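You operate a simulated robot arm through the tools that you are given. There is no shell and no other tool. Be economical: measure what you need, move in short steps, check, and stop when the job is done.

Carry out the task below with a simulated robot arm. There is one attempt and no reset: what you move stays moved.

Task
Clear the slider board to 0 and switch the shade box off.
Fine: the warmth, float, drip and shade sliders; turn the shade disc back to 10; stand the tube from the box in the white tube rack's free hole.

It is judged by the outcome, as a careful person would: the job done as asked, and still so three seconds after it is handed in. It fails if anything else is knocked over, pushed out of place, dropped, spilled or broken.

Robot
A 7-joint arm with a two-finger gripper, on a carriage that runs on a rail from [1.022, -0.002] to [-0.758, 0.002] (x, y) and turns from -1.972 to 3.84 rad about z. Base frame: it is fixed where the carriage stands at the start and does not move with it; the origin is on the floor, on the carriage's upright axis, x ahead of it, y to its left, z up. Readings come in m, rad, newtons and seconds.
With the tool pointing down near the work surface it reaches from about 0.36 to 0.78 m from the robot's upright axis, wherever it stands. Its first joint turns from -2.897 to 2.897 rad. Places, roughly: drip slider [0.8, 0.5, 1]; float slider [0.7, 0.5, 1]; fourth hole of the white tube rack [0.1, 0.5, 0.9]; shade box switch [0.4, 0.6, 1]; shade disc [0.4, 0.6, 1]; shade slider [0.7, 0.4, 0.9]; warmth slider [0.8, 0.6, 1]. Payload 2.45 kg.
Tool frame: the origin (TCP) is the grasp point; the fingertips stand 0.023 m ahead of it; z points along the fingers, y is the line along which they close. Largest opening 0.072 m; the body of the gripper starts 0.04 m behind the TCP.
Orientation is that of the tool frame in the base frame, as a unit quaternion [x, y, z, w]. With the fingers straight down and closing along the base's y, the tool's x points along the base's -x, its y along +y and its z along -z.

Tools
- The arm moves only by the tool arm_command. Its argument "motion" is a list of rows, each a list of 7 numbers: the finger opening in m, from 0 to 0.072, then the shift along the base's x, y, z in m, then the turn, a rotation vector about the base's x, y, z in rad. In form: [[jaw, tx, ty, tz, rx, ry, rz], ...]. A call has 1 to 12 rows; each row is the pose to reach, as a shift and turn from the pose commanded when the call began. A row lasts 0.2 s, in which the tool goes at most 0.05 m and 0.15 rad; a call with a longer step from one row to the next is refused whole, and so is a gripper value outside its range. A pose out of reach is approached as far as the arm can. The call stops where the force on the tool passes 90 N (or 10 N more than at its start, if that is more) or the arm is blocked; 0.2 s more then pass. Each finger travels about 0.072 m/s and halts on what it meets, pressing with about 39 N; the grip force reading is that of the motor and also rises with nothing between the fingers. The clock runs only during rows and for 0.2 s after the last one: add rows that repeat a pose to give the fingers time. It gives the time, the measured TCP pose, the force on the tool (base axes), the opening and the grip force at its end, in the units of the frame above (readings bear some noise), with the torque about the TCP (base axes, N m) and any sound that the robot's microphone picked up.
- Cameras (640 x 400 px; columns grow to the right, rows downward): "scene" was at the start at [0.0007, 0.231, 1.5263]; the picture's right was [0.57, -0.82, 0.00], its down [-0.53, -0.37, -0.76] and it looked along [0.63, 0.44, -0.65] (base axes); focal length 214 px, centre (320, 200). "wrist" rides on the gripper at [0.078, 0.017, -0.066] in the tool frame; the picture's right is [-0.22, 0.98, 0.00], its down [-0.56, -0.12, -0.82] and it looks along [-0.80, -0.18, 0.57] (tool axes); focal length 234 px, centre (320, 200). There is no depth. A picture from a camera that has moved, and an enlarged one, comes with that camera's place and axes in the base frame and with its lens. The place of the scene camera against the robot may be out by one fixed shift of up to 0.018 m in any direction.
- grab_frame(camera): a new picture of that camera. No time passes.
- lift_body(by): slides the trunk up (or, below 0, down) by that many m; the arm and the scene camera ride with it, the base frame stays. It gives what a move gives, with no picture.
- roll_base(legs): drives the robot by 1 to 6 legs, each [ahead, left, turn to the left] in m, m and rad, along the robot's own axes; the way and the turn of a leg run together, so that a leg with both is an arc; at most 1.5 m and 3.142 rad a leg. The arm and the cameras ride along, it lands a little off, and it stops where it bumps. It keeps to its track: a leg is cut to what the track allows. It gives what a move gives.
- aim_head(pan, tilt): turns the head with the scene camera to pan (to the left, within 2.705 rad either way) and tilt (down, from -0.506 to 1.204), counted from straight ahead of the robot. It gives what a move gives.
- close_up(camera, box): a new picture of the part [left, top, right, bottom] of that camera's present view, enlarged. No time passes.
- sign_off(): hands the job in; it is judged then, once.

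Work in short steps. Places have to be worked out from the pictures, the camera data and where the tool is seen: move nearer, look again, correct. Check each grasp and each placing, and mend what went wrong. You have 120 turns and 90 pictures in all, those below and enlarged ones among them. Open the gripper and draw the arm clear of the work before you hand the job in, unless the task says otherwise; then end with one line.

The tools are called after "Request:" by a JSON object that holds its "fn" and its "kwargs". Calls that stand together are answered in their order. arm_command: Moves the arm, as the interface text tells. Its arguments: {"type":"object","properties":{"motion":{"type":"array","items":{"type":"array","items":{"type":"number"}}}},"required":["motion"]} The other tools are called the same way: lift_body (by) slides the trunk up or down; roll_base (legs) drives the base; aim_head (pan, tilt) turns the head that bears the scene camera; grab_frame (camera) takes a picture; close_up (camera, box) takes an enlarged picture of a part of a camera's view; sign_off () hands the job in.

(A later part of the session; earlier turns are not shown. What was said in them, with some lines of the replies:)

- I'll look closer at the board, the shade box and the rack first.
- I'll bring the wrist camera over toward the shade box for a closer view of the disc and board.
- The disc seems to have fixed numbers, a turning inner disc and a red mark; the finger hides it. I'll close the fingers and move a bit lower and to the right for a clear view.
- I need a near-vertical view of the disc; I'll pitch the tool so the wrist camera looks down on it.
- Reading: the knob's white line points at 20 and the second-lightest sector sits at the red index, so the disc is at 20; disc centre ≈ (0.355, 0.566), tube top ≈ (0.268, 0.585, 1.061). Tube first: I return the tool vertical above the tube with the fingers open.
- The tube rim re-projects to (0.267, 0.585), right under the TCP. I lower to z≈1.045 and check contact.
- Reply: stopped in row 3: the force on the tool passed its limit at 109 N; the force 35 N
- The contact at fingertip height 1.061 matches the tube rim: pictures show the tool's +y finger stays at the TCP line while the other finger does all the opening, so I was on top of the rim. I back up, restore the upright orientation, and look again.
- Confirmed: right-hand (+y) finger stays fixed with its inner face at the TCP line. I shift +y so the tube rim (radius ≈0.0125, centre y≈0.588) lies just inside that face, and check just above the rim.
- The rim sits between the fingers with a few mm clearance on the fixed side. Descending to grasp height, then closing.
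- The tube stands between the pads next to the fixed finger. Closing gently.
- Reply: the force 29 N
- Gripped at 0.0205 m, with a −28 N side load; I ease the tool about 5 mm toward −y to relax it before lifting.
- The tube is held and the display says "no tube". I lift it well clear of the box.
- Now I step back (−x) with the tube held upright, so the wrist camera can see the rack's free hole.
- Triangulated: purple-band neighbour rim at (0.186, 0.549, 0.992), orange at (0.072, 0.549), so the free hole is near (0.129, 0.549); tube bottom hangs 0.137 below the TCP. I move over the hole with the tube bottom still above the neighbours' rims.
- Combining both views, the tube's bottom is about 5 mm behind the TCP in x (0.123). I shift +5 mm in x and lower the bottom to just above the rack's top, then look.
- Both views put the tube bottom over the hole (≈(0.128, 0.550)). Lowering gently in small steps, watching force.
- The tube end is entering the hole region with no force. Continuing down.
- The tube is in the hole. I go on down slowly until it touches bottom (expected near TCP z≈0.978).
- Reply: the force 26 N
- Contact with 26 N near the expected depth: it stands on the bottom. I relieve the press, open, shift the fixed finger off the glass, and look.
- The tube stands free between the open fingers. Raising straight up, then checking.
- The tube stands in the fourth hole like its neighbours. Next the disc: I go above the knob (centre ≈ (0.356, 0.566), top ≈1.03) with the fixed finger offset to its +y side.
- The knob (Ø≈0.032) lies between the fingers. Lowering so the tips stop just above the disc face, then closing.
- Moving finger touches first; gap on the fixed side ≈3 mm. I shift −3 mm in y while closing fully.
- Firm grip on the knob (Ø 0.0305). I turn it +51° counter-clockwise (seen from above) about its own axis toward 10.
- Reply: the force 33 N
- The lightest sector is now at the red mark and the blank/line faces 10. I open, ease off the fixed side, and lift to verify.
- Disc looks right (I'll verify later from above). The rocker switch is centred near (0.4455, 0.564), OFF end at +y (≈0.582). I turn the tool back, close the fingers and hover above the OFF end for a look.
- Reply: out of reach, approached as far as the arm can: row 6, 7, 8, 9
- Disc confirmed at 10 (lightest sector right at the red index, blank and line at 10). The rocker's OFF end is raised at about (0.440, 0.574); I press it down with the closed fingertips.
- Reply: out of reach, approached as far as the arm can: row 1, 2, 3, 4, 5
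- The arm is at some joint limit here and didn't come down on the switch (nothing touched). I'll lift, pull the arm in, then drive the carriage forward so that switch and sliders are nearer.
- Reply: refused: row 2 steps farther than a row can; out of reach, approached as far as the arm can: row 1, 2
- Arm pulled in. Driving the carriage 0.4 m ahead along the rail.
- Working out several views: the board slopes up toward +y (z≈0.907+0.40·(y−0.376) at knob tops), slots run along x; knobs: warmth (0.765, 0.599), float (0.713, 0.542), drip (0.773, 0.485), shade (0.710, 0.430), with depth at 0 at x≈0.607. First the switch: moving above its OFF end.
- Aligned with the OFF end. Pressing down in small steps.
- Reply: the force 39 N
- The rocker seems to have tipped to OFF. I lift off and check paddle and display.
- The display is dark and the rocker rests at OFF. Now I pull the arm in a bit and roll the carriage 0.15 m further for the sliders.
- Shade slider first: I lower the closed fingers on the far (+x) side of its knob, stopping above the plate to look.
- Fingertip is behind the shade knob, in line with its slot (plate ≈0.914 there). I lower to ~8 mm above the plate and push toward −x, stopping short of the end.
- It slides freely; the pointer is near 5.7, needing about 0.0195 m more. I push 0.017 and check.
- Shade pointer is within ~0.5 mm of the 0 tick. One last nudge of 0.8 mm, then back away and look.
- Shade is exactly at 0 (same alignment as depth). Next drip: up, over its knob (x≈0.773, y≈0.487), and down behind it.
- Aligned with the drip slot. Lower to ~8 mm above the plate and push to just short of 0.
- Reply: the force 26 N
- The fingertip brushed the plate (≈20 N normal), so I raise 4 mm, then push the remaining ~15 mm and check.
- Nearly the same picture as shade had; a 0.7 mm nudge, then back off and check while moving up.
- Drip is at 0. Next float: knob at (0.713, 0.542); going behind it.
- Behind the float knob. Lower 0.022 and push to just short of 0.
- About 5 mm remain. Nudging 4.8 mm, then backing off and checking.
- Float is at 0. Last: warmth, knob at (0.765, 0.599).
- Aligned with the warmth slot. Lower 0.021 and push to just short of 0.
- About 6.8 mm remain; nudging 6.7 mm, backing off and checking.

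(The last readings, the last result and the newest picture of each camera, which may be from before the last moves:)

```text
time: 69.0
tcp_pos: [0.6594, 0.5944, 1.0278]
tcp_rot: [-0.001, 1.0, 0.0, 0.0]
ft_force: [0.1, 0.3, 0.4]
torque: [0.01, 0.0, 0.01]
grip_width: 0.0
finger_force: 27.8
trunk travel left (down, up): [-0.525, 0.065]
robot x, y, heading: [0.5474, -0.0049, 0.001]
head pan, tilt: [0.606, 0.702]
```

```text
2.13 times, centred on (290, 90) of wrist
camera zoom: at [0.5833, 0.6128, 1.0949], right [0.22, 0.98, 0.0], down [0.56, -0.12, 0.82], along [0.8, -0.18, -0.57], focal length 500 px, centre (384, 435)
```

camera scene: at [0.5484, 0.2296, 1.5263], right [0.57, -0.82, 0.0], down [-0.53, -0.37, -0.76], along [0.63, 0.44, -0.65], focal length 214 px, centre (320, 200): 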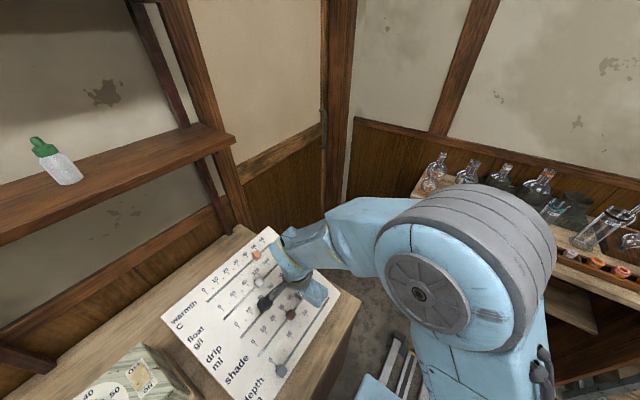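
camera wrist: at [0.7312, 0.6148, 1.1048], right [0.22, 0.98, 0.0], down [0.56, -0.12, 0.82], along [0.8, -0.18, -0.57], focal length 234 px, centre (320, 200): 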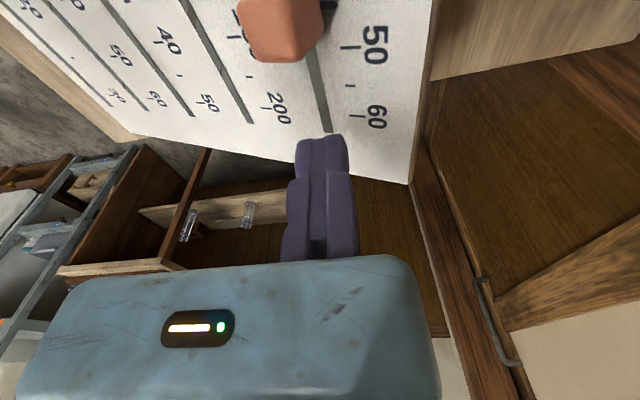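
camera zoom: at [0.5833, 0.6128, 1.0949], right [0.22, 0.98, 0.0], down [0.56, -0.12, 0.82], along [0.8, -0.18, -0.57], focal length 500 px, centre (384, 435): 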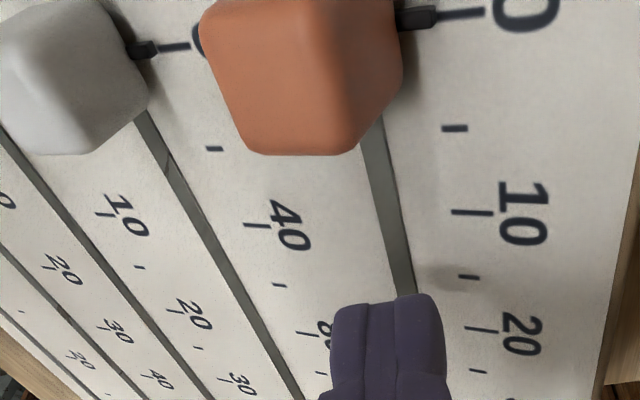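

All four sliders are at 0. I raise the arm clear, open the gripper and take a final overall look.

Request:
{"fn": "arm_command", "kwargs": {"motion": [[0, 0, 0, 0.045, 0, 0, 0], [0.02, 0, -0.01, 0.09, 0, 0, 0], [0.04, 0.02, -0.04, 0.12, 0, 0, 0], [0.06, 0.05, -0.07, 0.14, 0, 0, 0], [0.072, 0.09, -0.09, 0.16, 0, 0, 0], [0.072, 0.13, -0.11, 0.18, 0, 0, 0], [0.072, 0.17, -0.13, 0.19, 0, 0, 0], [0.072, 0.2, -0.15, 0.2, 0, 0, 0]]}}

Request:
{"fn": "aim_head", "kwargs": {"pan": 1.3, "tilt": 0.85}}

Request:
{"fn": "grab_frame", "kwargs": {"camera": "scene"}}

```text
time: 70.8
tcp_pos: [0.8611, 0.4464, 1.229]
tcp_rot: [-0.001, 1.0, 0.0, -0.001]
ft_force: [0.1, 1.2, -0.7]
torque: [-0.04, -0.03, -0.01]
grip_width: 0.0718
finger_force: 0.0
trunk travel left (down, up): [-0.525, 0.065]
robot x, y, heading: [0.5483, 0.0013, -0.003]
head pan, tilt: [0.606, 0.702]
```

```text
time: 71.9
tcp_pos: [0.8621, 0.4454, 1.2294]
tcp_rot: [0.0, 1.0, 0.0, -0.001]
ft_force: [0.7, 0.1, 0.0]
torque: [0.02, -0.03, -0.02]
grip_width: 0.072
finger_force: 0.1
trunk travel left (down, up): [-0.525, 0.065]
robot x, y, heading: [0.5473, -0.0019, 0.001]
head pan, tilt: [1.3, 0.85]
```

```text
19 pictures are left
camera scene: at [0.4996, 0.2566, 1.5142], right [0.96, -0.27, 0.0], down [-0.2, -0.72, -0.66], along [0.18, 0.64, -0.75], focal length 214 px, centre (320, 200)
```

scene: 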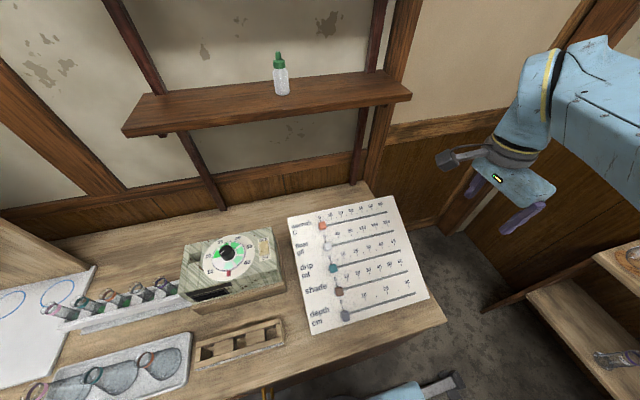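

Request:
{"fn": "close_up", "kwargs": {"camera": "scene", "box": [170, 190, 450, 340]}}

Request:
{"fn": "close_up", "kwargs": {"camera": "scene", "box": [180, 225, 290, 310]}}

Request:
{"fn": "close_up", "kwargs": {"camera": "scene", "box": [20, 250, 230, 400]}}

```text
2.29 times, centred on (310, 265) of scene
camera zoom: at [0.4996, 0.2566, 1.5142], right [0.96, -0.27, 0.0], down [-0.2, -0.72, -0.66], along [0.18, 0.64, -0.75], focal length 490 px, centre (343, 51)
```

zoom: 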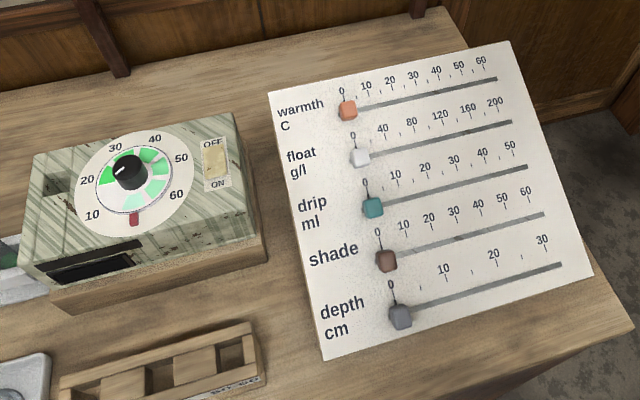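

```text
4.71 times, centred on (235, 268) of scene
camera zoom: at [0.4996, 0.2566, 1.5142], right [0.96, -0.27, 0.0], down [-0.2, -0.72, -0.66], along [0.18, 0.64, -0.75], focal length 1009 px, centre (720, -118)
```

zoom: 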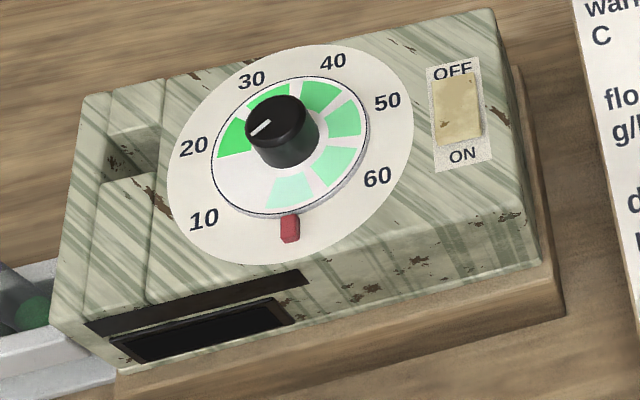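

```text
2.67 times, centred on (125, 325) of scene
camera zoom: at [0.4996, 0.2566, 1.5142], right [0.96, -0.27, 0.0], down [-0.2, -0.72, -0.66], along [0.18, 0.64, -0.75], focal length 572 px, centre (840, -133)
```

zoom: 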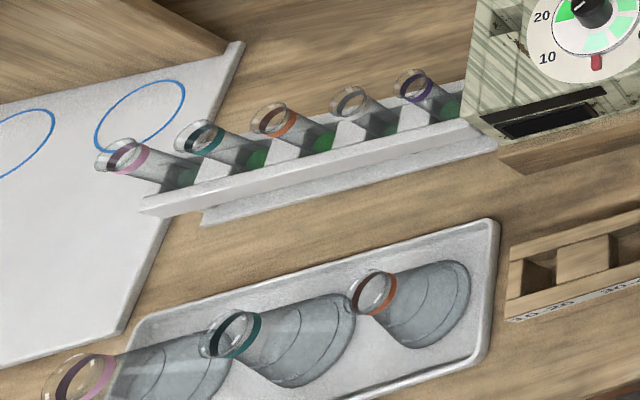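

Everything shows as asked: four sliders at 0, disc at 10, switch OFF with the display dark, tube standing in the rack's fourth hole, gripper open and arm clear. Handing in.

Request:
{"fn": "sign_off", "kwargs": {}}

```text
The job is handed in.
```

The warmth, float, drip and shade sliders are at 0, the shade disc is at 10, the shade box is off, and its tube stands in the white rack's free hole; on my first try at the tube, a finger pressed down on its rim (109 N), with no visible damage.
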